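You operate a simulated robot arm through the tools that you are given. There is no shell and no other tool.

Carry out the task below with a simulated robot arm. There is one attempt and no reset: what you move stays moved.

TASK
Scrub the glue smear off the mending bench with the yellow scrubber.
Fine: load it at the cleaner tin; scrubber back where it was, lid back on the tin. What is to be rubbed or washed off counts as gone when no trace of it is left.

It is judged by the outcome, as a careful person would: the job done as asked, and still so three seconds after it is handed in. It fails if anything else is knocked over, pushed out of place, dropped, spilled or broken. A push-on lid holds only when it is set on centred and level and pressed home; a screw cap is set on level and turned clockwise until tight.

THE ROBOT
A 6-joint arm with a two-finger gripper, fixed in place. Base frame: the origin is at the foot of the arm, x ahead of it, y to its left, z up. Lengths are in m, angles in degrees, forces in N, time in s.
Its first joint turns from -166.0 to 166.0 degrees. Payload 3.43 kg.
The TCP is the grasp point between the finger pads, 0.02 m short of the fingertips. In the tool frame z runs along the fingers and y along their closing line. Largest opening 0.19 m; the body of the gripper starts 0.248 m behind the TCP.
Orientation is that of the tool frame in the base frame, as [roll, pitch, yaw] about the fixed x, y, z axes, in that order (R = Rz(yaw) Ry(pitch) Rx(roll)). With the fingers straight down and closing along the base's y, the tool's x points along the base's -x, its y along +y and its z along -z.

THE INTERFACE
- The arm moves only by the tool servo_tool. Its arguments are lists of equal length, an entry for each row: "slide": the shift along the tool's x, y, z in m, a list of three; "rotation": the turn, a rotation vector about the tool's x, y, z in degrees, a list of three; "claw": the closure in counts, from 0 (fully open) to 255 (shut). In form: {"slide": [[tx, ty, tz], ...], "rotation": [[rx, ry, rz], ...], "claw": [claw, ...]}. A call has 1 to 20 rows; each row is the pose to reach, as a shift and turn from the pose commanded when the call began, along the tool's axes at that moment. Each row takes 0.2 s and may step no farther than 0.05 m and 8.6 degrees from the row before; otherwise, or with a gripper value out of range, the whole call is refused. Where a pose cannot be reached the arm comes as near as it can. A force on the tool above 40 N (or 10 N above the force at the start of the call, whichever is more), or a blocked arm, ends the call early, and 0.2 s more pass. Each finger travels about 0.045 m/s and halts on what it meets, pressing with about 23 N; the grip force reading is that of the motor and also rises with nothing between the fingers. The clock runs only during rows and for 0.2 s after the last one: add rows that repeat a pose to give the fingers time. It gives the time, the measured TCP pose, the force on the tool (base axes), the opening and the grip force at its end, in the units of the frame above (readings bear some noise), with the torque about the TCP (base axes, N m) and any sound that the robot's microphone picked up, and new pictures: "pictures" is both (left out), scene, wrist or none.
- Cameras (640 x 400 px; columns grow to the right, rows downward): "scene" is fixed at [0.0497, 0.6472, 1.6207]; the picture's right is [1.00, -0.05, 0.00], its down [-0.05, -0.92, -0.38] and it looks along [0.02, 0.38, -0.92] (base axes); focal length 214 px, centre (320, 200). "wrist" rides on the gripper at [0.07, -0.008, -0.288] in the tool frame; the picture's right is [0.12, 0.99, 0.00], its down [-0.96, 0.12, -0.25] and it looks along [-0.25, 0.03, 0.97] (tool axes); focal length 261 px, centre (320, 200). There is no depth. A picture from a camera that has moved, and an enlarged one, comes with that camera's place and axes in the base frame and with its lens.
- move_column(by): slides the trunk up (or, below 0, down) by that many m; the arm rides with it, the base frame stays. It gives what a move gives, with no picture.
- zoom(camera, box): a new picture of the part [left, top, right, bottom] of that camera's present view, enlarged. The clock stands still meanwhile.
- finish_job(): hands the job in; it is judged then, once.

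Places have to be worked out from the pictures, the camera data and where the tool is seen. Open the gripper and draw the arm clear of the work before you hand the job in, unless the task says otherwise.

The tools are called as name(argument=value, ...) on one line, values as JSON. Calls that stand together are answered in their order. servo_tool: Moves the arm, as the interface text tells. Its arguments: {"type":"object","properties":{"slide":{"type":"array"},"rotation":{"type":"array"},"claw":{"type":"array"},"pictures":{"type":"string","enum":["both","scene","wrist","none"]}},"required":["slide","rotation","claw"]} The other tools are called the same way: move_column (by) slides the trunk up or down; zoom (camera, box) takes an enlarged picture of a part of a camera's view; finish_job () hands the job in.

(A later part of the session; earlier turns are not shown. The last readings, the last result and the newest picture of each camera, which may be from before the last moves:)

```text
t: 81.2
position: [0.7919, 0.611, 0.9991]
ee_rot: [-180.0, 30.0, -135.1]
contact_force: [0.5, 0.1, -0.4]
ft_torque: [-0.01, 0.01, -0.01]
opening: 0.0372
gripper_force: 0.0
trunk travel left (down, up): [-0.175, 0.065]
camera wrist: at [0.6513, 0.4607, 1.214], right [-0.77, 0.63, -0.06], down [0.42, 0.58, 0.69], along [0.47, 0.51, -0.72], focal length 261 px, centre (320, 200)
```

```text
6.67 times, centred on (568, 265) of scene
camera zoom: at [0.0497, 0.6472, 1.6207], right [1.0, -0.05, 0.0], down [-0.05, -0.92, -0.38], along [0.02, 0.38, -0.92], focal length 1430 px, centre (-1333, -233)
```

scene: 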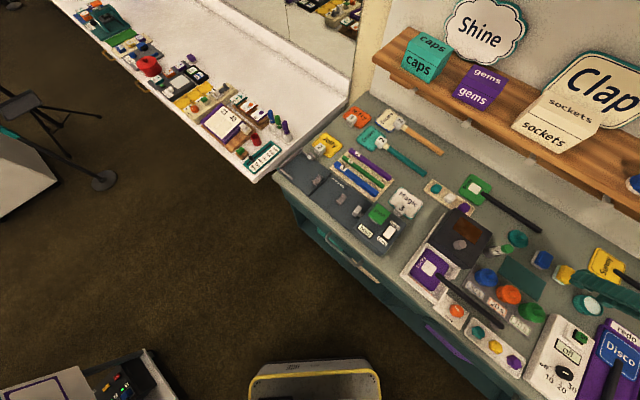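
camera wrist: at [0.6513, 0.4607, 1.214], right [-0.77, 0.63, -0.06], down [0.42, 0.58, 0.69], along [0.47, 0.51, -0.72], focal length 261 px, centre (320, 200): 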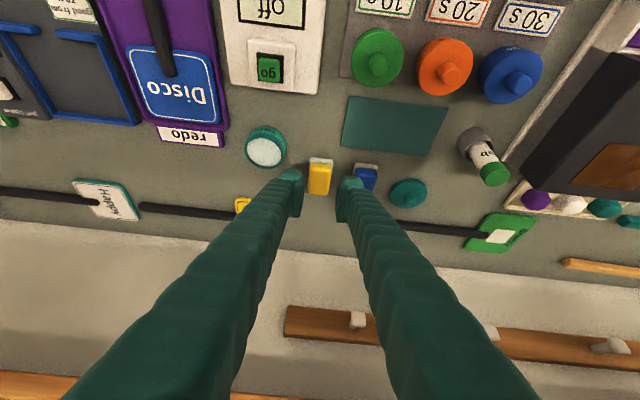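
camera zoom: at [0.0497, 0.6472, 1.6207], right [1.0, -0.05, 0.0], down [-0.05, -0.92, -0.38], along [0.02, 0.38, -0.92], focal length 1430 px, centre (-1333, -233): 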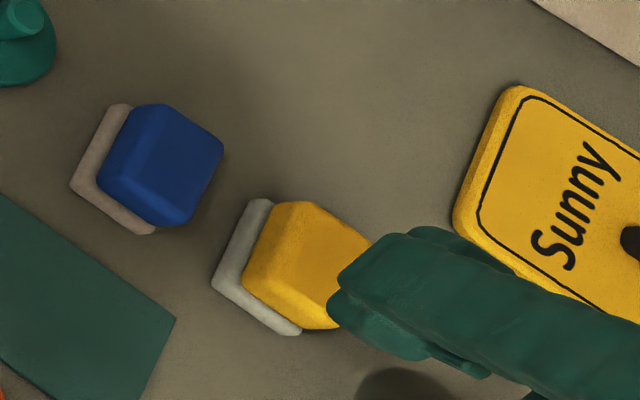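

The scrubber is back on its original spot and everything around it is undisturbed. Next I'll go to the lid, returning to the 20° tilt, and hover above its knob.

servo_tool(slide=[[-0.0112, 0.0378, 0.0055], [-0.0224, 0.0756, 0.011], [-0.0335, 0.1134, 0.0164], [-0.0447, 0.1512, 0.0219], [-0.0447, 0.1512, 0.0219]], rotation=[[0, 2.5, 0], [0, 5, 0], [0, 7.5, 0], [0, 10, 0], [0, 10, 0]], claw=[205, 195, 188, 188, 188], pictures="both")

zoom(camera="wrist", box=[240, 140, 400, 240])

zoom(camera="scene", box=[490, 215, 586, 275])

```text
t: 82.4
position: [0.7212, 0.753, 1.0026]
ee_rot: [-179.9, 19.9, -135.1]
contact_force: [0.7, 0.3, 0.0]
ft_torque: [-0.02, -0.01, 0.0]
opening: 0.05
gripper_force: 0.1
trunk travel left (down, up): [-0.175, 0.065]
camera wrist: at [0.6089, 0.6307, 1.2492], right [-0.78, 0.62, -0.04], down [0.5, 0.66, 0.56], along [0.38, 0.41, -0.83], focal length 261 px, centre (320, 200)
```

scene: 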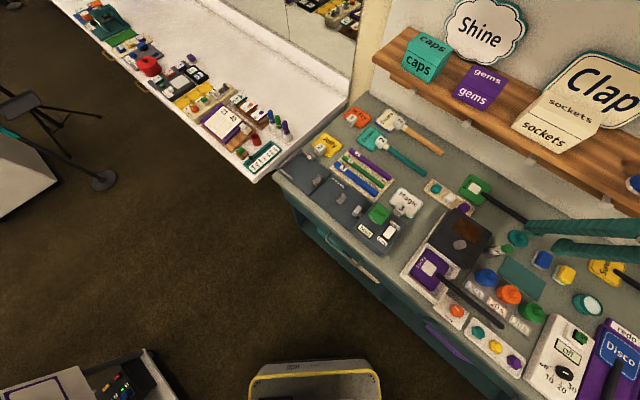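
wrist: 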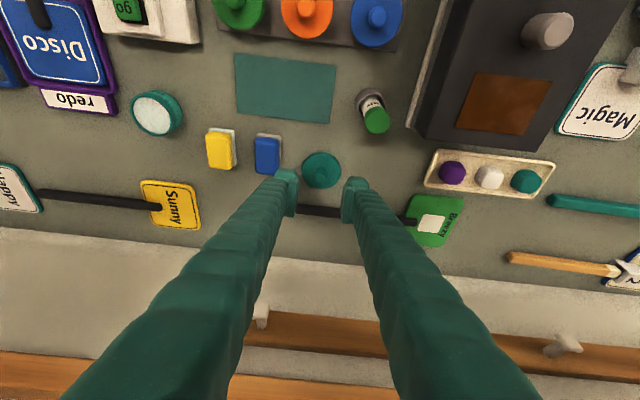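

```text
4.00 times, centred on (320, 190) of wrist
camera zoom: at [0.6089, 0.6307, 1.2492], right [-0.78, 0.62, -0.04], down [0.5, 0.66, 0.56], along [0.38, 0.41, -0.83], focal length 1043 px, centre (320, 240)
```

zoom: 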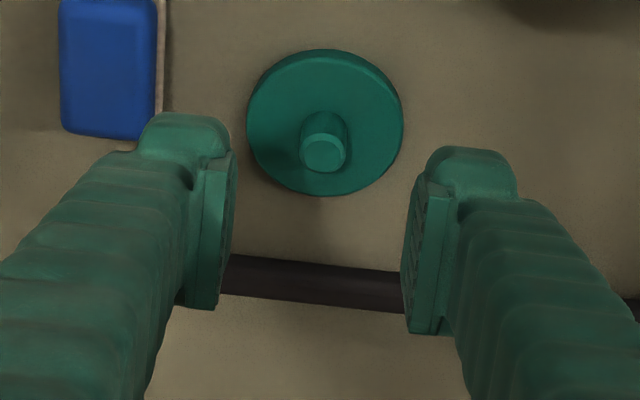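

```text
6.67 times, centred on (538, 245) of scene
camera zoom: at [0.0497, 0.6472, 1.6207], right [1.0, -0.05, 0.0], down [-0.05, -0.92, -0.38], along [0.02, 0.38, -0.92], focal length 1430 px, centre (-1133, -100)
```

zoom: 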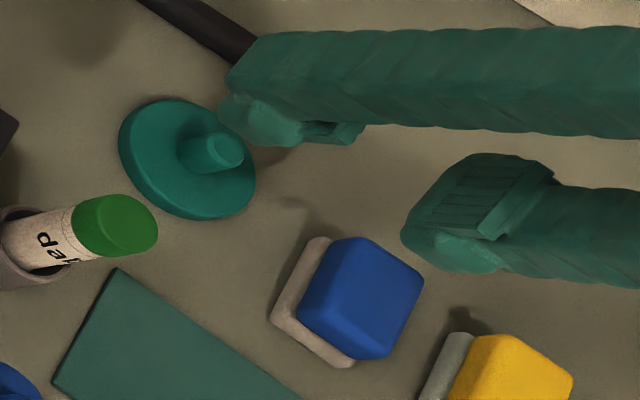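

The lid's knob is at about (0.738,0.772). I'll descend with a 1.5 mm sideways correction and grip it.

servo_tool(slide=[[0, 0.0015, 0.03], [0, 0.0015, 0.06], [-0.0003, 0.0015, 0.0843]], rotation=[[0, 0, 0], [0, 0, 0], [0, 0, 0]], claw=[188, 188, 188], pictures="wrist")

zoom(camera="wrist", box=[240, 140, 400, 240])

```text
t: 83.2
position: [0.741, 0.7745, 0.9244]
ee_rot: [-179.9, 19.9, -135.1]
contact_force: [-0.2, -1.4, -0.3]
ft_torque: [0.04, -0.05, -0.04]
opening: 0.05
gripper_force: 0.0
trunk travel left (down, up): [-0.175, 0.065]
camera wrist: at [0.6295, 0.6528, 1.1706], right [-0.78, 0.62, -0.04], down [0.5, 0.66, 0.56], along [0.38, 0.42, -0.83], focal length 261 px, centre (320, 200)
```

wrist: 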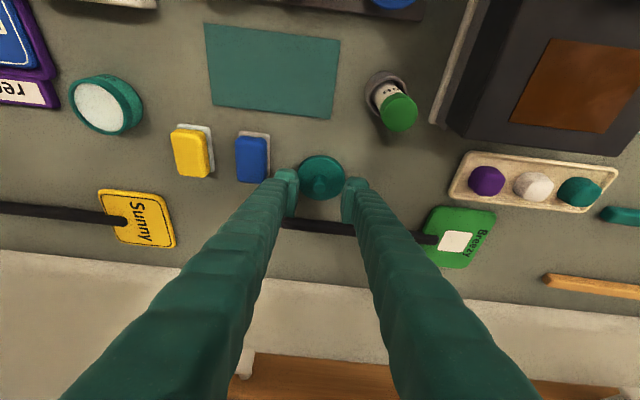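

```text
4.00 times, centred on (320, 190) of wrist
camera zoom: at [0.6295, 0.6528, 1.1706], right [-0.78, 0.62, -0.04], down [0.5, 0.66, 0.56], along [0.38, 0.42, -0.83], focal length 1043 px, centre (320, 240)
```

zoom: 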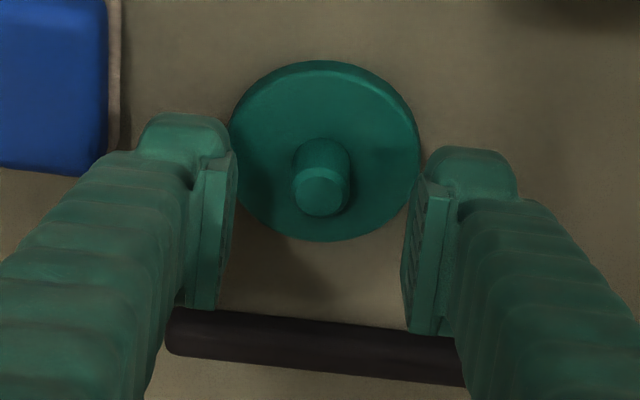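

servo_tool(slide=[[0, 0, 0], [0, 0, 0], [0, 0, 0], [0, 0, 0], [0, 0, 0]], rotation=[[0, 0, 0], [0, 0, 0], [0, 0, 0], [0, 0, 0], [0, 0, 0]], claw=[255, 255, 255, 255, 255], pictures="none")

servo_tool(slide=[[-0.0034, 0, -0.0094], [-0.0137, 0, -0.0376], [-0.0274, 0, -0.0752]], rotation=[[0, 0, 0], [0, 0, 0], [0, 0, 0]], claw=[255, 255, 255], pictures="both")

zoom(camera="wrist", box=[240, 140, 400, 240])

zoom(camera="scene", box=[490, 215, 586, 275])

```text
t: 84.4
position: [0.741, 0.7745, 0.9249]
ee_rot: [-179.9, 19.9, -135.2]
contact_force: [-1.0, -1.0, 7.0]
ft_torque: [-0.04, 0.04, 0.0]
opening: 0.0096
gripper_force: 23.2
trunk travel left (down, up): [-0.175, 0.065]
```

```text
t: 85.2
position: [0.7408, 0.7748, 1.0055]
ee_rot: [-179.8, 19.9, -135.2]
contact_force: [0.8, 0.0, -1.1]
ft_torque: [-0.06, 0.03, 0.01]
opening: 0.0001
gripper_force: 23.0
trunk travel left (down, up): [-0.175, 0.065]
camera wrist: at [0.6283, 0.654, 1.2514], right [-0.78, 0.62, -0.04], down [0.5, 0.66, 0.56], along [0.38, 0.41, -0.83], focal length 261 px, centre (320, 200)
```

scene: 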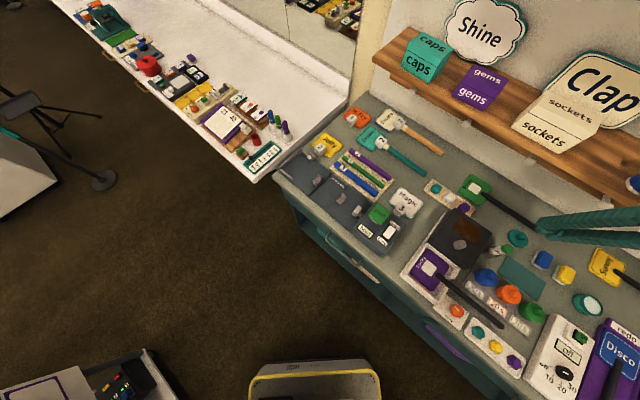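
wrist: 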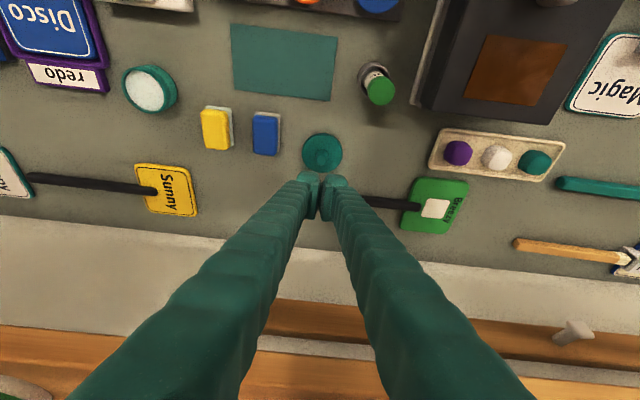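

```text
4.00 times, centred on (320, 190) of wrist
camera zoom: at [0.6283, 0.654, 1.2514], right [-0.78, 0.62, -0.04], down [0.5, 0.66, 0.56], along [0.38, 0.41, -0.83], focal length 1043 px, centre (320, 240)
```

zoom: 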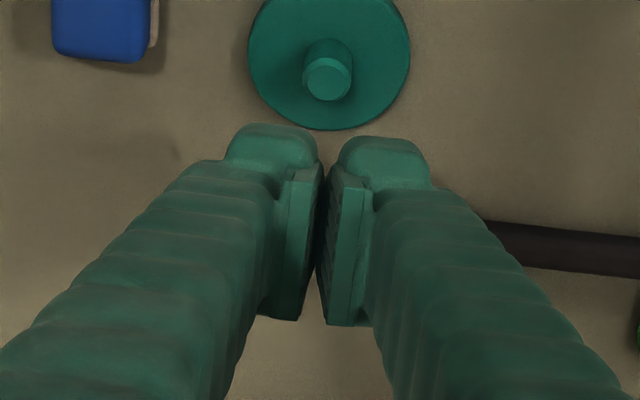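

```text
6.67 times, centred on (538, 245) of scene
camera zoom: at [0.0497, 0.6472, 1.6207], right [1.0, -0.05, 0.0], down [-0.05, -0.92, -0.38], along [0.02, 0.38, -0.92], focal length 1430 px, centre (-1133, -100)
```

zoom: 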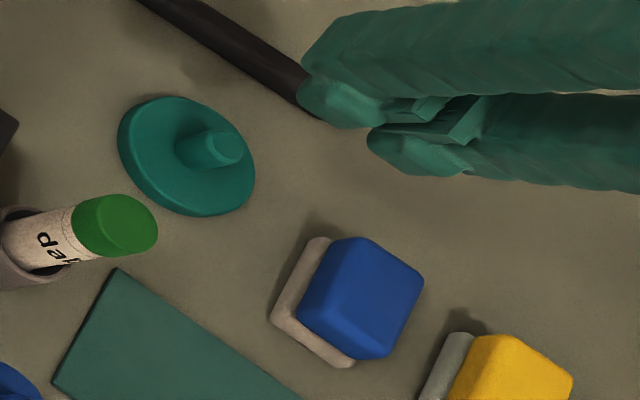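

The grip slipped off: the fingers only caught the knob's rounded top, and the lid stayed put. The views give the knob at n≈1.071 with its top at z≈0.908, so I need to be about 5 mm lower and 5 mm further out. I'll reopen and descend again.

servo_tool(slide=[[0, 0, 0], [0, 0, 0], [0, 0, 0], [0, 0, 0], [0.008, 0.0005, 0.027], [0.016, 0.0005, 0.054], [0.0222, 0.0005, 0.0765]], rotation=[[0, 0, 0], [0, 0, 0], [0, 0, 0], [0, 0, 0], [0, 0, 0], [0, 0, 0], [0, 0, 0]], claw=[188, 188, 188, 188, 188, 188, 188], pictures="wrist")

zoom(camera="wrist", box=[240, 140, 400, 240])

zoom(camera="scene", box=[490, 215, 586, 275])

```text
t: 86.8
position: [0.7436, 0.7803, 0.9273]
ee_rot: [-179.9, 19.9, -135.1]
contact_force: [-0.9, -0.4, 0.5]
ft_torque: [-0.03, -0.02, 0.02]
opening: 0.0501
gripper_force: 0.0
trunk travel left (down, up): [-0.175, 0.065]
camera wrist: at [0.6318, 0.6578, 1.1729], right [-0.78, 0.62, -0.04], down [0.5, 0.66, 0.56], along [0.38, 0.42, -0.83], focal length 261 px, centre (320, 200)
```

wrist: 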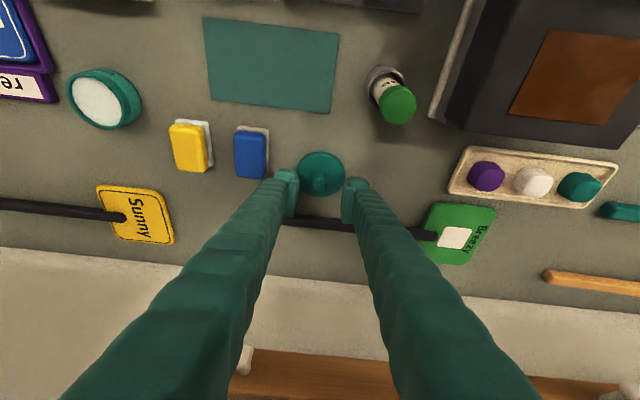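

```text
4.00 times, centred on (320, 190) of wrist
camera zoom: at [0.6318, 0.6578, 1.1729], right [-0.78, 0.62, -0.04], down [0.5, 0.66, 0.56], along [0.38, 0.42, -0.83], focal length 1043 px, centre (320, 240)
```

zoom: 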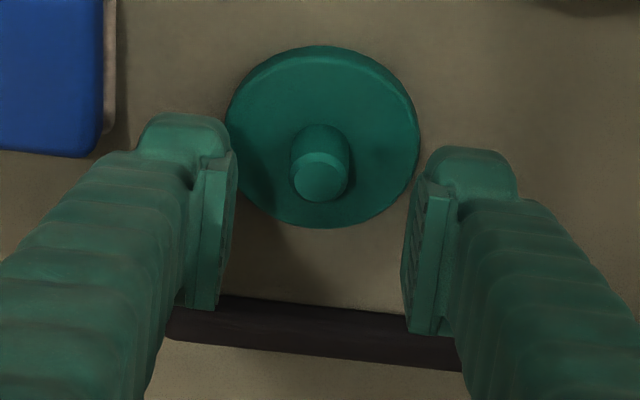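

```text
6.67 times, centred on (538, 245) of scene
camera zoom: at [0.0497, 0.6472, 1.6207], right [1.0, -0.05, 0.0], down [-0.05, -0.92, -0.38], along [0.02, 0.38, -0.92], focal length 1430 px, centre (-1133, -100)
```

zoom: 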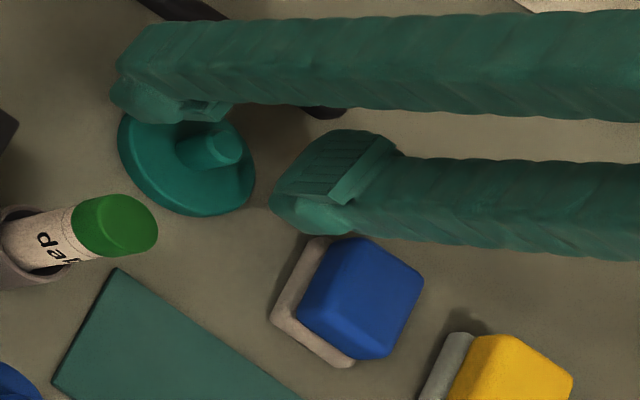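

servo_tool(slide=[[0.0014, 0, 0.0038]], rotation=[[0, 0, 0]], claw=[188], pictures="none")

servo_tool(slide=[[0.001, 0, 0.0028]], rotation=[[0, 0, 0]], claw=[188], pictures="none")

servo_tool(slide=[[0.0005, 0, 0.0014]], rotation=[[0, 0, 0]], claw=[188], pictures="wrist")

zoom(camera="wrist", box=[240, 140, 400, 240])

```text
t: 87.2
position: [0.7444, 0.7799, 0.9224]
ee_rot: [-179.9, 19.9, -135.2]
contact_force: [-0.2, -0.2, -0.9]
ft_torque: [0.01, 0.0, 0.0]
opening: 0.0501
gripper_force: 0.0
trunk travel left (down, up): [-0.175, 0.065]
```

```text
t: 87.6
position: [0.7434, 0.7789, 0.9186]
ee_rot: [-179.9, 19.9, -135.1]
contact_force: [0.0, 0.2, 0.0]
ft_torque: [-0.01, 0.01, -0.01]
opening: 0.0501
gripper_force: 0.1
trunk travel left (down, up): [-0.175, 0.065]
```

```text
t: 88.0
position: [0.7439, 0.779, 0.9177]
ee_rot: [-180.0, 19.9, -135.1]
contact_force: [0.1, 0.3, 0.4]
ft_torque: [0.0, -0.03, -0.02]
opening: 0.0499
gripper_force: 0.0
trunk travel left (down, up): [-0.175, 0.065]
camera wrist: at [0.632, 0.6576, 1.1636], right [-0.78, 0.62, -0.04], down [0.5, 0.66, 0.56], along [0.38, 0.42, -0.83], focal length 261 px, centre (320, 200)
```

wrist: 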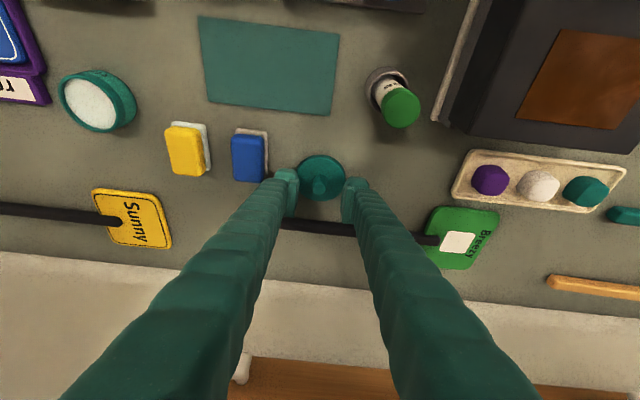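

```text
4.00 times, centred on (320, 190) of wrist
camera zoom: at [0.632, 0.6576, 1.1636], right [-0.78, 0.62, -0.04], down [0.5, 0.66, 0.56], along [0.38, 0.42, -0.83], focal length 1043 px, centre (320, 240)
```

zoom: 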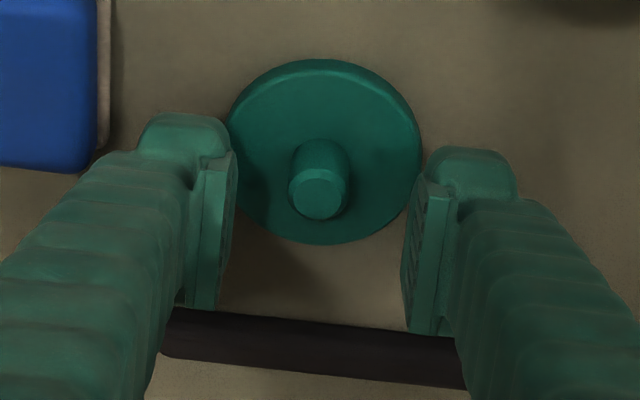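

The fingers are now low on the knob with no contact below, so I'll close again.

servo_tool(slide=[[0, 0, 0], [0, 0, 0], [0, 0, 0], [0, 0, 0], [0, 0, 0]], rotation=[[0, 0, 0], [0, 0, 0], [0, 0, 0], [0, 0, 0], [0, 0, 0]], claw=[255, 255, 255, 255, 255], pictures="none")

zoom(camera="wrist", box=[240, 140, 400, 240])

zoom(camera="scene", box=[490, 215, 586, 275])

```text
t: 89.2
position: [0.7439, 0.7798, 0.9178]
ee_rot: [-179.8, 19.9, -135.1]
contact_force: [0.7, 0.6, -0.1]
ft_torque: [-0.02, 0.0, 0.02]
opening: 0.0148
gripper_force: 22.9
trunk travel left (down, up): [-0.175, 0.065]
```

```text
4.00 times, centred on (320, 190) of wrist
camera zoom: at [0.632, 0.6576, 1.1636], right [-0.78, 0.62, -0.04], down [0.5, 0.66, 0.56], along [0.38, 0.42, -0.83], focal length 1043 px, centre (320, 240)
```

zoom: 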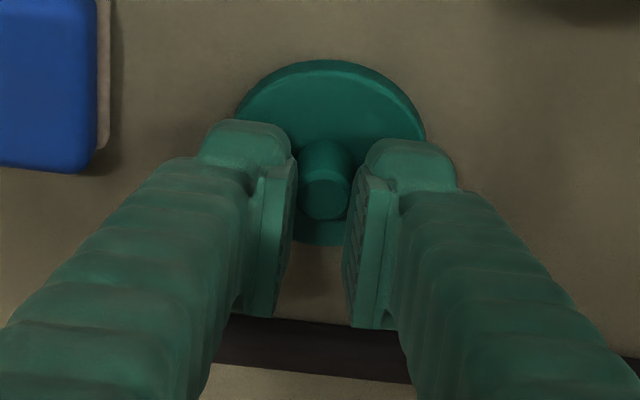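

```text
6.67 times, centred on (538, 245) of scene
camera zoom: at [0.0497, 0.6472, 1.6207], right [1.0, -0.05, 0.0], down [-0.05, -0.92, -0.38], along [0.02, 0.38, -0.92], focal length 1430 px, centre (-1133, -100)
```

zoom: 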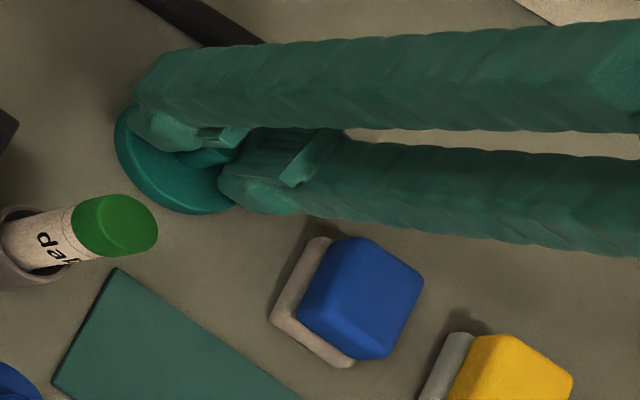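

A firm grip on the full knob this time (14.8 mm). I'll lift and carry the lid over to hover above the tin.

servo_tool(slide=[[-0.0034, 0, -0.0094], [-0.0137, 0, -0.0376], [-0.0239, 0, -0.0658]], rotation=[[0, 0, 0], [0, 0, 0], [0, 0, 0]], claw=[255, 255, 255], pictures="wrist")

zoom(camera="wrist", box=[240, 140, 400, 240])

zoom(camera="scene", box=[490, 205, 618, 285])

```text
t: 90.0
position: [0.7419, 0.7789, 0.9876]
ee_rot: [-180.0, 19.8, -135.1]
contact_force: [0.1, 0.3, -0.1]
ft_torque: [-0.02, -0.03, -0.01]
opening: 0.0151
gripper_force: 23.0
trunk travel left (down, up): [-0.175, 0.065]
camera wrist: at [0.6307, 0.6563, 1.2337], right [-0.78, 0.62, -0.04], down [0.5, 0.66, 0.56], along [0.38, 0.42, -0.83], focal length 261 px, centre (320, 200)
```

wrist: 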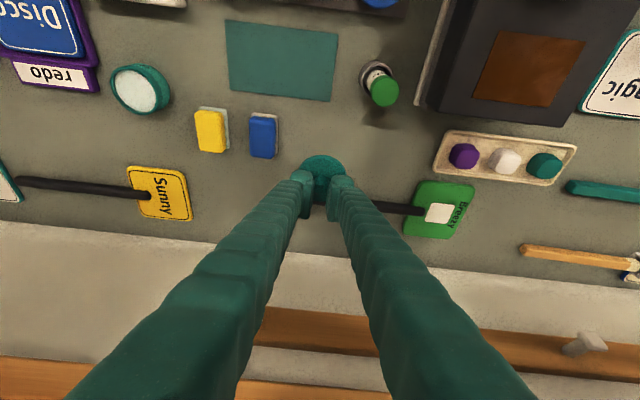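

```text
4.00 times, centred on (320, 190) of wrist
camera zoom: at [0.6307, 0.6563, 1.2337], right [-0.78, 0.62, -0.04], down [0.5, 0.66, 0.56], along [0.38, 0.42, -0.83], focal length 1043 px, centre (320, 240)
```

zoom: 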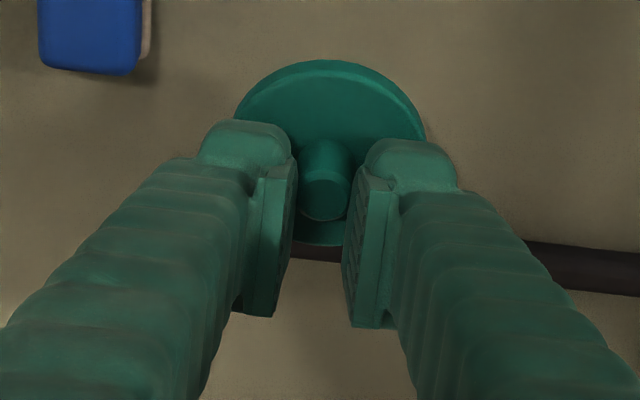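

```text
5.00 times, centred on (554, 245) of scene
camera zoom: at [0.0497, 0.6472, 1.6207], right [1.0, -0.05, 0.0], down [-0.05, -0.92, -0.38], along [0.02, 0.38, -0.92], focal length 1072 px, centre (-850, -25)
```

zoom: 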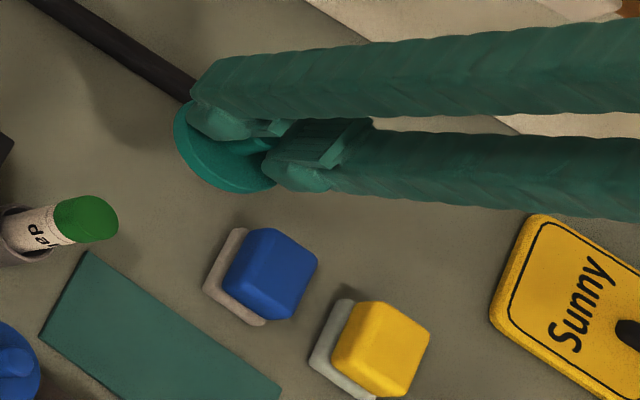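

The lid is held level. I estimate its centre is about 6 mm inward of the TCP, with the tin centre at n≈1.0045, m≈−0.210. I'll move it over the tin and compare the edges before lowering.

servo_tool(slide=[[0.0122, -0.0474, -0.0044], [0.0244, -0.0949, -0.0089], [0.0366, -0.1423, -0.0133], [0.0488, -0.1898, -0.0178], [0.061, -0.2372, -0.0222], [0.0678, -0.2372, -0.0034]], rotation=[[0, 0, 0], [0, 0, 0], [0, 0, 0], [0, 0, 0], [0, 0, 0], [0, 0, 0]], claw=[255, 255, 255, 255, 255, 255], pictures="both")

zoom(camera="wrist", box=[272, 140, 368, 200])

zoom(camera="scene", box=[550, 275, 630, 325])

servo_tool(slide=[[0, 0, 0]], rotation=[[0, 0, 0]], claw=[255], pictures="none")

```text
t: 91.4
position: [0.8631, 0.5631, 0.9684]
ee_rot: [-179.9, 20.0, -135.1]
contact_force: [-0.3, -0.7, 0.9]
ft_torque: [0.03, -0.01, 0.01]
opening: 0.0147
gripper_force: 22.5
trunk travel left (down, up): [-0.175, 0.065]
camera wrist: at [0.751, 0.4421, 1.214], right [-0.78, 0.62, -0.04], down [0.5, 0.66, 0.56], along [0.38, 0.42, -0.83], focal length 261 px, centre (320, 200)
```

scene: 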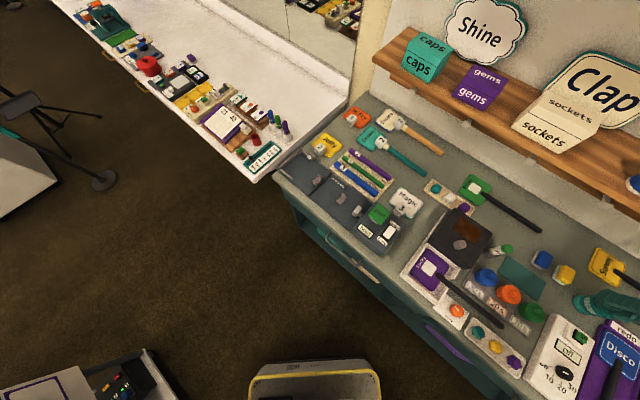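
wrist: 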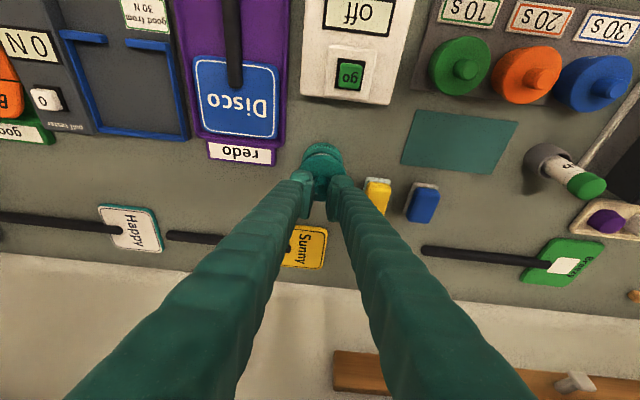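

```text
6.67 times, centred on (320, 170) of wrist
camera zoom: at [0.751, 0.4421, 1.214], right [-0.78, 0.62, -0.04], down [0.5, 0.66, 0.56], along [0.38, 0.42, -0.83], focal length 1738 px, centre (320, 400)
```

zoom: 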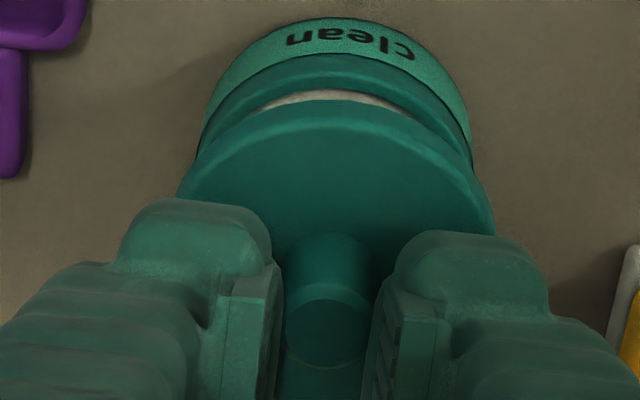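

```text
8.00 times, centred on (590, 300) of scene
camera zoom: at [0.0497, 0.6472, 1.6207], right [1.0, -0.05, 0.0], down [-0.05, -0.92, -0.38], along [0.02, 0.38, -0.92], focal length 1716 px, centre (-1840, -600)
```

zoom: 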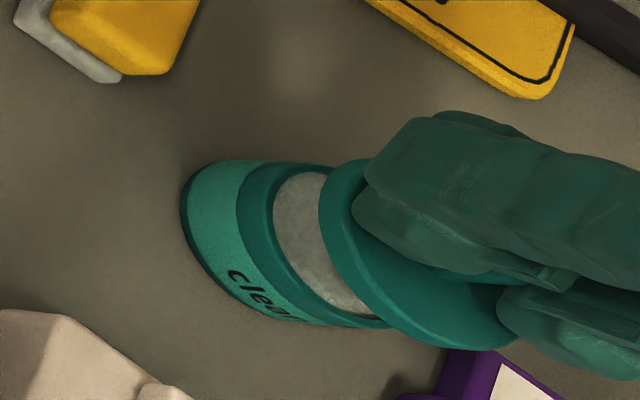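

```text
t: 91.8
position: [0.8638, 0.5634, 0.9671]
ee_rot: [180.0, 19.9, -135.1]
contact_force: [-0.7, -0.5, -0.5]
ft_torque: [0.0, 0.02, 0.0]
opening: 0.0146
gripper_force: 23.3
trunk travel left (down, up): [-0.175, 0.065]
```

Comparing edges in both cameras, the lid is about 2 mm short in depth (n) and less than 1 mm off sideways. I'll correct that, lower to just above the rim and recheck.

servo_tool(slide=[[0.0017, -0.0006, 0.0101], [0.005, -0.0006, 0.0195]], rotation=[[0, 0, 0], [0, 0, 0]], claw=[255, 255], pictures="wrist")

zoom(camera="wrist", box=[280, 140, 360, 190])

zoom(camera="scene", box=[560, 280, 624, 320])

```text
t: 92.4
position: [0.8645, 0.5643, 0.9473]
ee_rot: [-179.9, 19.9, -135.0]
contact_force: [-0.8, -0.2, 3.1]
ft_torque: [-0.07, 0.05, 0.02]
opening: 0.0149
gripper_force: 23.4
trunk travel left (down, up): [-0.175, 0.065]
camera wrist: at [0.7535, 0.4437, 1.1933], right [-0.78, 0.62, -0.04], down [0.5, 0.66, 0.56], along [0.38, 0.42, -0.83], focal length 261 px, centre (320, 200)
```

wrist: 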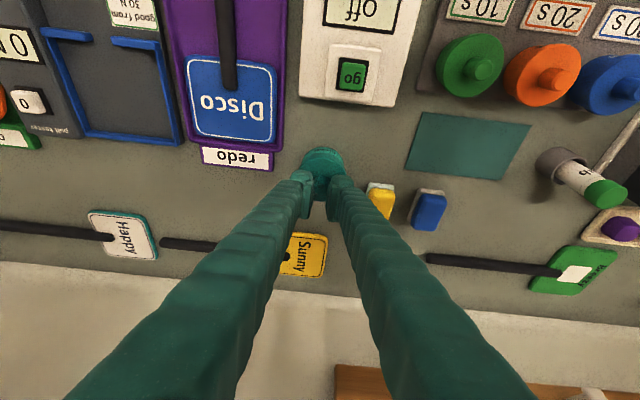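

```text
8.00 times, centred on (320, 165) of wrist
camera zoom: at [0.7535, 0.4437, 1.1933], right [-0.78, 0.62, -0.04], down [0.5, 0.66, 0.56], along [0.38, 0.42, -0.83], focal length 2085 px, centre (320, 480)
```

zoom: 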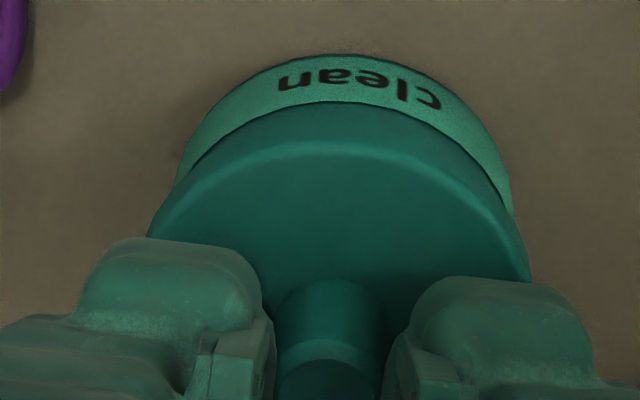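

```text
10.00 times, centred on (592, 300) of scene
camera zoom: at [0.0497, 0.6472, 1.6207], right [1.0, -0.05, 0.0], down [-0.05, -0.92, -0.38], along [0.02, 0.38, -0.92], focal length 2145 px, centre (-2400, -800)
```

zoom: 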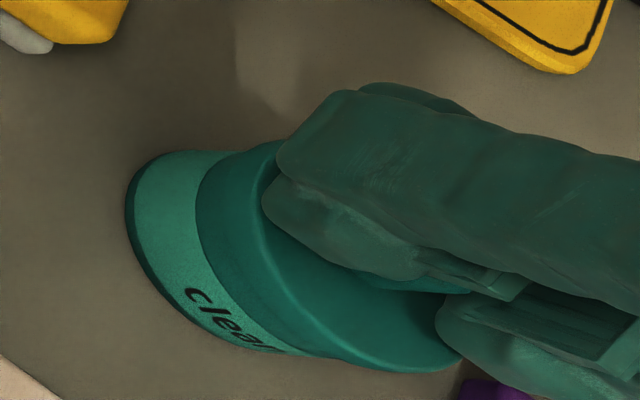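

The lid has just touched the rim (3 N), and it looks concentric in both views to within about 1 mm. I'll press straight down in small steps, watching force and listening for the snap.

servo_tool(slide=[[0.0005, 0, 0.0014]], rotation=[[0, 0, 0]], claw=[255], pictures="none")

servo_tool(slide=[[0.0005, 0, 0.0014]], rotation=[[0, 0, 0]], claw=[255], pictures="wrist")

zoom(camera="wrist", box=[280, 140, 360, 190])

zoom(camera="scene", box=[560, 280, 624, 320])

```text
t: 92.8
position: [0.8652, 0.5662, 0.948]
ee_rot: [180.0, 20.0, -135.1]
contact_force: [-4.3, -1.7, 7.8]
ft_torque: [-0.27, 0.25, -0.01]
opening: 0.0147
gripper_force: 22.9
trunk travel left (down, up): [-0.175, 0.065]
```

```text
t: 93.2
position: [0.8653, 0.5653, 0.9479]
ee_rot: [-179.9, 20.0, -135.1]
contact_force: [-4.0, -1.6, 16.1]
ft_torque: [-0.42, 0.46, -0.02]
opening: 0.0149
gripper_force: 23.0
trunk travel left (down, up): [-0.175, 0.065]
camera wrist: at [0.7537, 0.4437, 1.1926], right [-0.78, 0.62, -0.04], down [0.5, 0.66, 0.56], along [0.38, 0.42, -0.83], focal length 261 px, centre (320, 200)
```

wrist: 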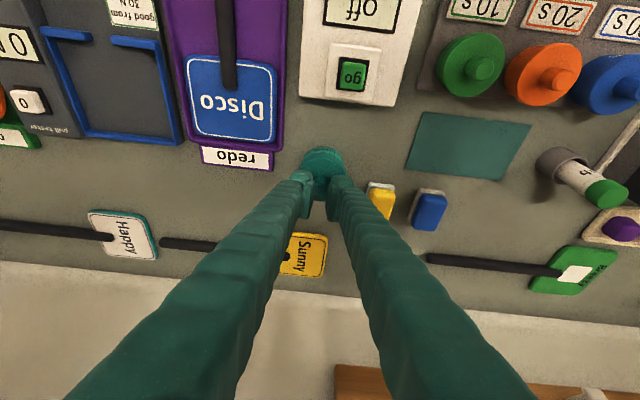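

```text
8.00 times, centred on (320, 165) of wrist
camera zoom: at [0.7537, 0.4437, 1.1926], right [-0.78, 0.62, -0.04], down [0.5, 0.66, 0.56], along [0.38, 0.42, -0.83], focal length 2085 px, centre (320, 480)
```

zoom: 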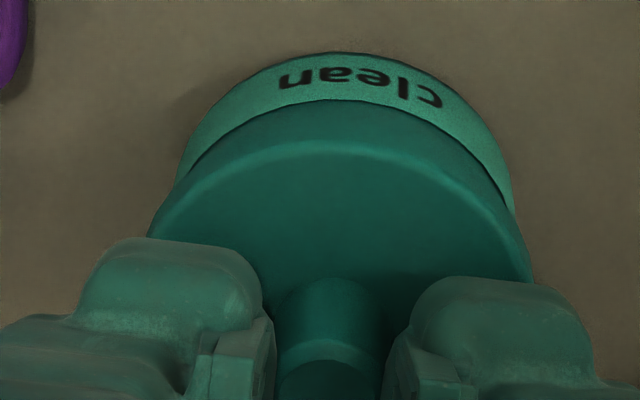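

```text
10.00 times, centred on (592, 300) of scene
camera zoom: at [0.0497, 0.6472, 1.6207], right [1.0, -0.05, 0.0], down [-0.05, -0.92, -0.38], along [0.02, 0.38, -0.92], focal length 2145 px, centre (-2400, -800)
```

zoom: 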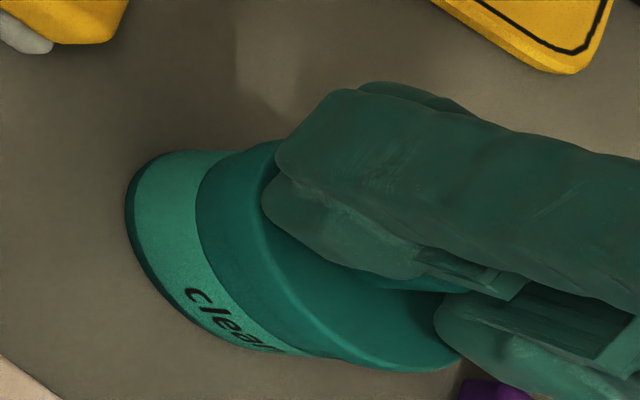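

The torque shows only the near edge of the lid is touching, so it is tipped very slightly or a touch off-centre. I'll ease off, tilt the tool by 0.8° to raise that edge, shift 0.5 mm inward and touch again.

servo_tool(slide=[[-0.001, 0, -0.0028], [-0.0005, 0, -0.003]], rotation=[[0, 0, 0], [0, 0.8, 0]], claw=[255, 255], pictures="none")

servo_tool(slide=[[0.0005, 0, 0.0014]], rotation=[[0, 0, 0]], claw=[255], pictures="none")

servo_tool(slide=[[0.0004, 0, 0.001]], rotation=[[0, 0, 0]], claw=[255], pictures="none")

```text
t: 93.8
position: [0.8658, 0.5648, 0.9476]
ee_rot: [-179.9, 19.0, -135.1]
contact_force: [0.4, 0.7, 0.3]
ft_torque: [0.0, 0.0, -0.02]
opening: 0.0147
gripper_force: 23.7
trunk travel left (down, up): [-0.175, 0.065]
```

```text
t: 94.2
position: [0.8649, 0.5643, 0.9466]
ee_rot: [-179.9, 19.1, -135.1]
contact_force: [0.3, -0.6, -0.6]
ft_torque: [0.02, -0.01, -0.04]
opening: 0.015
gripper_force: 22.8
trunk travel left (down, up): [-0.175, 0.065]
```

```text
t: 94.6
position: [0.8661, 0.5652, 0.9456]
ee_rot: [-179.9, 19.0, -135.1]
contact_force: [-0.8, 0.8, -0.4]
ft_torque: [0.0, 0.03, -0.01]
opening: 0.0147
gripper_force: 22.6
trunk travel left (down, up): [-0.175, 0.065]
```

servo_tool(slide=[[0.0004, 0, 0.001]], rotation=[[0, 0, 0]], claw=[255], pictures="none")

servo_tool(slide=[[0.0004, 0, 0.001]], rotation=[[0, 0, 0]], claw=[255], pictures="none")

zoom(camera="scene", box=[560, 280, 624, 320])

zoom(camera="wrist", box=[280, 140, 360, 190])

```text
t: 95.0
position: [0.8663, 0.566, 0.9433]
ee_rot: [-179.9, 19.0, -135.1]
contact_force: [-1.4, -0.4, 0.4]
ft_torque: [-0.02, 0.07, -0.05]
opening: 0.015
gripper_force: 23.1
trunk travel left (down, up): [-0.175, 0.065]
```

```text
t: 95.4
position: [0.8653, 0.5654, 0.943]
ee_rot: [-179.9, 19.1, -135.1]
contact_force: [-0.1, -0.3, 0.6]
ft_torque: [0.01, 0.01, -0.04]
opening: 0.015
gripper_force: 23.2
trunk travel left (down, up): [-0.175, 0.065]
```

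```text
10.00 times, centred on (592, 300) of scene
camera zoom: at [0.0497, 0.6472, 1.6207], right [1.0, -0.05, 0.0], down [-0.05, -0.92, -0.38], along [0.02, 0.38, -0.92], focal length 2145 px, centre (-2400, -800)
```

zoom: 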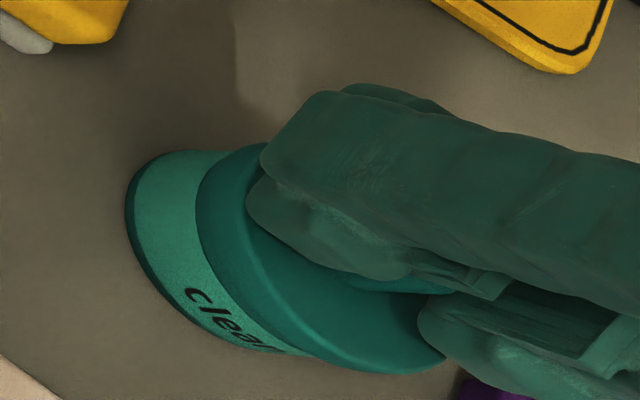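

```text
8.00 times, centred on (320, 165) of wrist
camera zoom: at [0.7566, 0.4459, 1.1909], right [-0.78, 0.62, -0.04], down [0.51, 0.67, 0.55], along [0.37, 0.41, -0.84], focal length 2085 px, centre (320, 480)
```

zoom: 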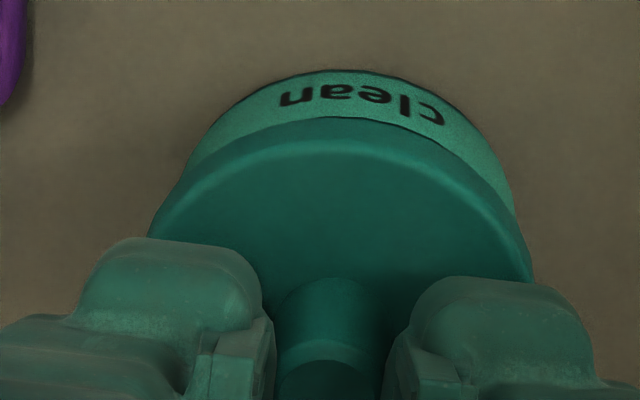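

The lid has now slipped into place around the rim without resistance (z≈0.943). I'll keep pressing in small steps.

servo_tool(slide=[[0.0004, 0, 0.001]], rotation=[[0, 0, 0]], claw=[255], pictures="none")

servo_tool(slide=[[0.0004, 0, 0.001]], rotation=[[0, 0, 0]], claw=[255], pictures="none")

servo_tool(slide=[[0.0004, 0, 0.001]], rotation=[[0, 0, 0]], claw=[255], pictures="none")

```text
t: 95.8
position: [0.8653, 0.5645, 0.9426]
ee_rot: [-179.9, 19.1, -135.1]
contact_force: [0.1, 1.4, 4.1]
ft_torque: [-0.02, 0.15, -0.03]
opening: 0.0149
gripper_force: 23.2
trunk travel left (down, up): [-0.175, 0.065]
```

```text
t: 96.2
position: [0.8643, 0.5656, 0.9411]
ee_rot: [-179.8, 19.1, -135.1]
contact_force: [-9.5, -2.3, 5.2]
ft_torque: [-0.07, 0.14, -0.03]
opening: 0.0154
gripper_force: 22.8
trunk travel left (down, up): [-0.175, 0.065]
heard: snap
```

```text
t: 96.6
position: [0.8655, 0.5652, 0.9412]
ee_rot: [-179.9, 19.2, -135.1]
contact_force: [-14.3, -5.0, 12.0]
ft_torque: [-0.12, 0.22, -0.07]
opening: 0.015
gripper_force: 22.5
trunk travel left (down, up): [-0.175, 0.065]
```

I heard the snap, so the lid is on. There is a sideways load toward −n, so I'll relieve it with a small shift before opening the fingers.

servo_tool(slide=[[0.0008, 0, -0.0012]], rotation=[[0, 0, 0]], claw=[255], pictures="none")

servo_tool(slide=[[0.0008, 0, -0.0003]], rotation=[[0, 0, 0]], claw=[255], pictures="wrist")

zoom(camera="scene", box=[560, 280, 624, 320])

zoom(camera="wrist", box=[280, 140, 360, 190])

```text
t: 97.0
position: [0.8643, 0.5653, 0.9402]
ee_rot: [-180.0, 19.3, -135.0]
contact_force: [-7.5, 4.1, 8.4]
ft_torque: [0.08, 0.11, -0.05]
opening: 0.0149
gripper_force: 23.3
trunk travel left (down, up): [-0.175, 0.065]
```

```text
t: 97.4
position: [0.8645, 0.5649, 0.9414]
ee_rot: [-179.8, 19.2, -135.1]
contact_force: [-1.3, 18.2, 5.7]
ft_torque: [0.21, 0.01, -0.13]
opening: 0.0148
gripper_force: 23.5
trunk travel left (down, up): [-0.175, 0.065]
camera wrist: at [0.7554, 0.4451, 1.189], right [-0.78, 0.62, -0.04], down [0.5, 0.67, 0.55], along [0.37, 0.41, -0.83], focal length 261 px, centre (320, 200)
```

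wrist: 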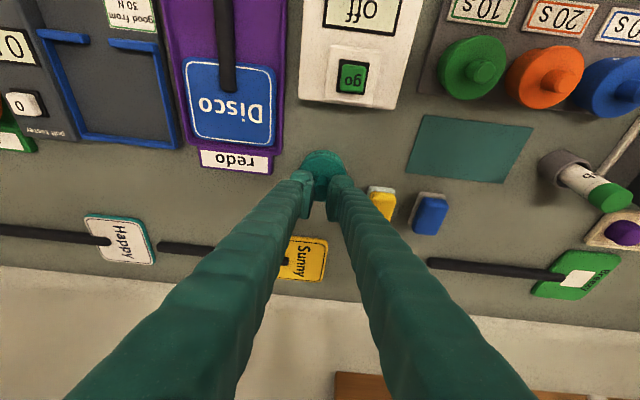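

```text
10.00 times, centred on (592, 300) of scene
camera zoom: at [0.0497, 0.6472, 1.6207], right [1.0, -0.05, 0.0], down [-0.05, -0.92, -0.38], along [0.02, 0.38, -0.92], focal length 2145 px, centre (-2400, -800)
```

zoom: 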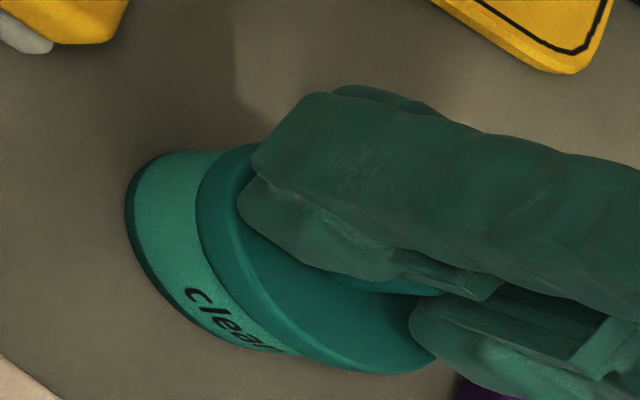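

```text
8.00 times, centred on (320, 165) of wrist
camera zoom: at [0.7554, 0.4451, 1.189], right [-0.78, 0.62, -0.04], down [0.5, 0.67, 0.55], along [0.37, 0.41, -0.83], focal length 2085 px, centre (320, 480)
```

zoom: 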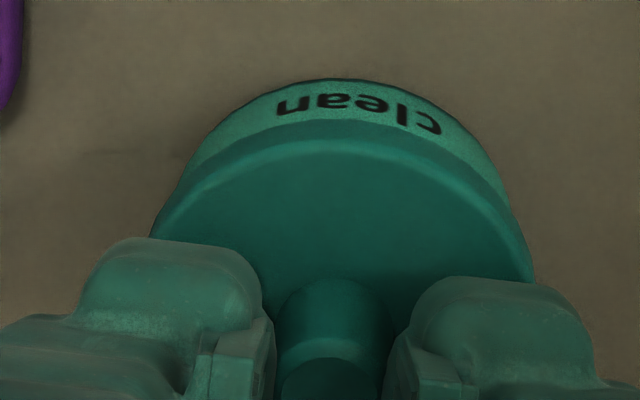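

servo_tool(slide=[[-0.0006, 0.0008, 0]], rotation=[[0, 0, 0]], claw=[255], pictures="none")

```text
t: 97.8
position: [0.8639, 0.564, 0.9408]
ee_rot: [-179.9, 19.0, -135.1]
contact_force: [0.2, 19.2, 5.6]
ft_torque: [0.22, -0.02, -0.09]
opening: 0.0152
gripper_force: 23.2
trunk travel left (down, up): [-0.175, 0.065]
```

servo_tool(slide=[[-0.0005, 0.0006, 0]], rotation=[[0, 0, 0]], claw=[255], pictures="none")

servo_tool(slide=[[-0.0005, 0.0006, 0]], rotation=[[0, 0, 0]], claw=[255], pictures="none")

```text
t: 98.2
position: [0.8643, 0.5643, 0.9406]
ee_rot: [-179.9, 19.1, -135.2]
contact_force: [0.1, 13.1, 6.8]
ft_torque: [0.12, -0.01, -0.03]
opening: 0.0151
gripper_force: 23.3
trunk travel left (down, up): [-0.175, 0.065]
```

```text
t: 98.6
position: [0.8641, 0.5655, 0.9411]
ee_rot: [-179.9, 19.0, -135.3]
contact_force: [-1.6, 5.9, 5.7]
ft_torque: [0.08, 0.0, -0.05]
opening: 0.0149
gripper_force: 23.3
trunk travel left (down, up): [-0.175, 0.065]
```

servo_tool(slide=[[-0.0001, 0.0005, -0.0003]], rotation=[[0, 0, 0]], claw=[255], pictures="none")

```text
t: 99.0
position: [0.8636, 0.5636, 0.9407]
ee_rot: [-180.0, 18.9, -135.2]
contact_force: [2.1, 1.9, -0.7]
ft_torque: [0.07, -0.07, -0.01]
opening: 0.0148
gripper_force: 23.1
trunk travel left (down, up): [-0.175, 0.065]
heard: snap
```

I heard another snap, so I need to see whether the lid popped off or seated.

zoom(camera="scene", box=[560, 280, 624, 320])

zoom(camera="wrist", box=[280, 140, 360, 190])

servo_tool(slide=[[0, 0, 0]], rotation=[[0, 0, 0]], claw=[255], pictures="none")

```text
10.00 times, centred on (592, 300) of scene
camera zoom: at [0.0497, 0.6472, 1.6207], right [1.0, -0.05, 0.0], down [-0.05, -0.92, -0.38], along [0.02, 0.38, -0.92], focal length 2145 px, centre (-2400, -800)
```

zoom: 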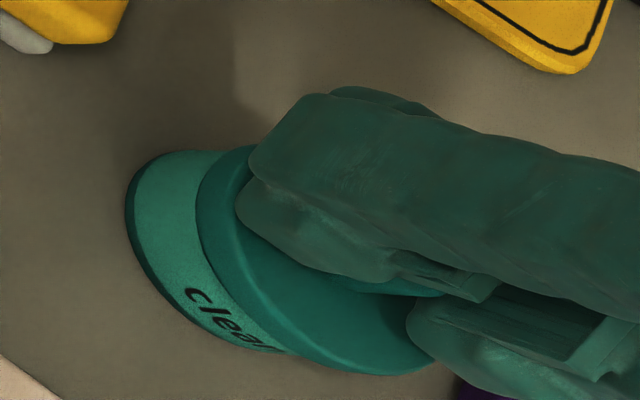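

```text
8.00 times, centred on (320, 165) of wrist
camera zoom: at [0.7551, 0.4457, 1.1892], right [-0.78, 0.63, -0.04], down [0.51, 0.67, 0.55], along [0.37, 0.41, -0.84], focal length 2085 px, centre (320, 480)
```

zoom: 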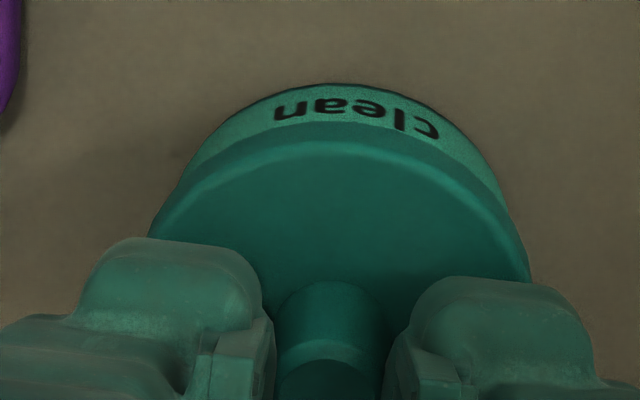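

```text
t: 99.4
position: [0.8643, 0.5652, 0.9409]
ee_rot: [-179.9, 19.1, -135.3]
contact_force: [2.5, -1.3, -1.0]
ft_torque: [-0.05, -0.06, -0.01]
opening: 0.0148
gripper_force: 23.0
trunk travel left (down, up): [-0.175, 0.065]
```

It's unclear whether that snap was seating or unseating. The sideways load is now nearly zero, so I'll release the knob gently and then press the lid home with both fingertips straddling the knob, which avoids side forces.

servo_tool(slide=[[0, 0, 0], [0, 0, 0], [0, 0, 0]], rotation=[[0, 0, 0], [0, 0, 0], [0, 0, 0]], claw=[215, 215, 215], pictures="none")

zoom(camera="wrist", box=[272, 140, 368, 200])

zoom(camera="scene", box=[560, 280, 624, 320])

```text
t: 100.2
position: [0.8623, 0.5666, 0.9414]
ee_rot: [-179.9, 19.1, -135.0]
contact_force: [0.5, 0.0, -0.4]
ft_torque: [0.0, 0.0, 0.0]
opening: 0.0301
gripper_force: 0.1
trunk travel left (down, up): [-0.175, 0.065]
heard: snap
```

```text
6.67 times, centred on (320, 170) of wrist
camera zoom: at [0.754, 0.447, 1.19], right [-0.78, 0.62, -0.04], down [0.51, 0.67, 0.55], along [0.37, 0.41, -0.84], focal length 1738 px, centre (320, 400)
```

zoom: 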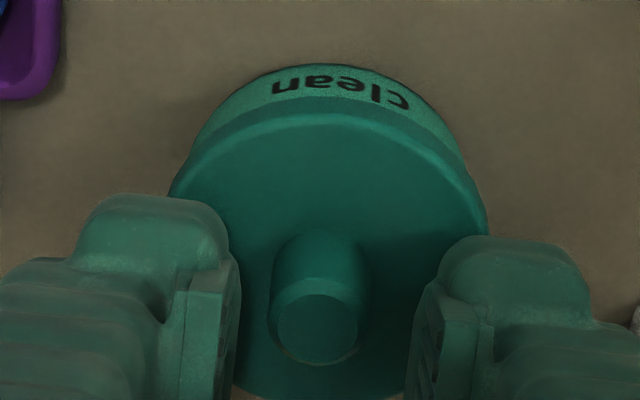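

```text
10.00 times, centred on (592, 300) of scene
camera zoom: at [0.0497, 0.6472, 1.6207], right [1.0, -0.05, 0.0], down [-0.05, -0.92, -0.38], along [0.02, 0.38, -0.92], focal length 2145 px, centre (-2400, -800)
```

zoom: 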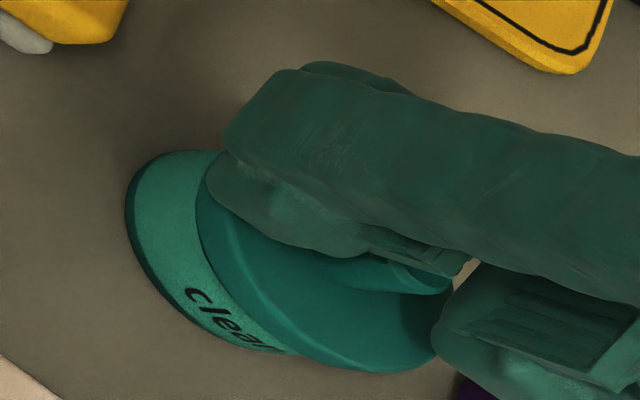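

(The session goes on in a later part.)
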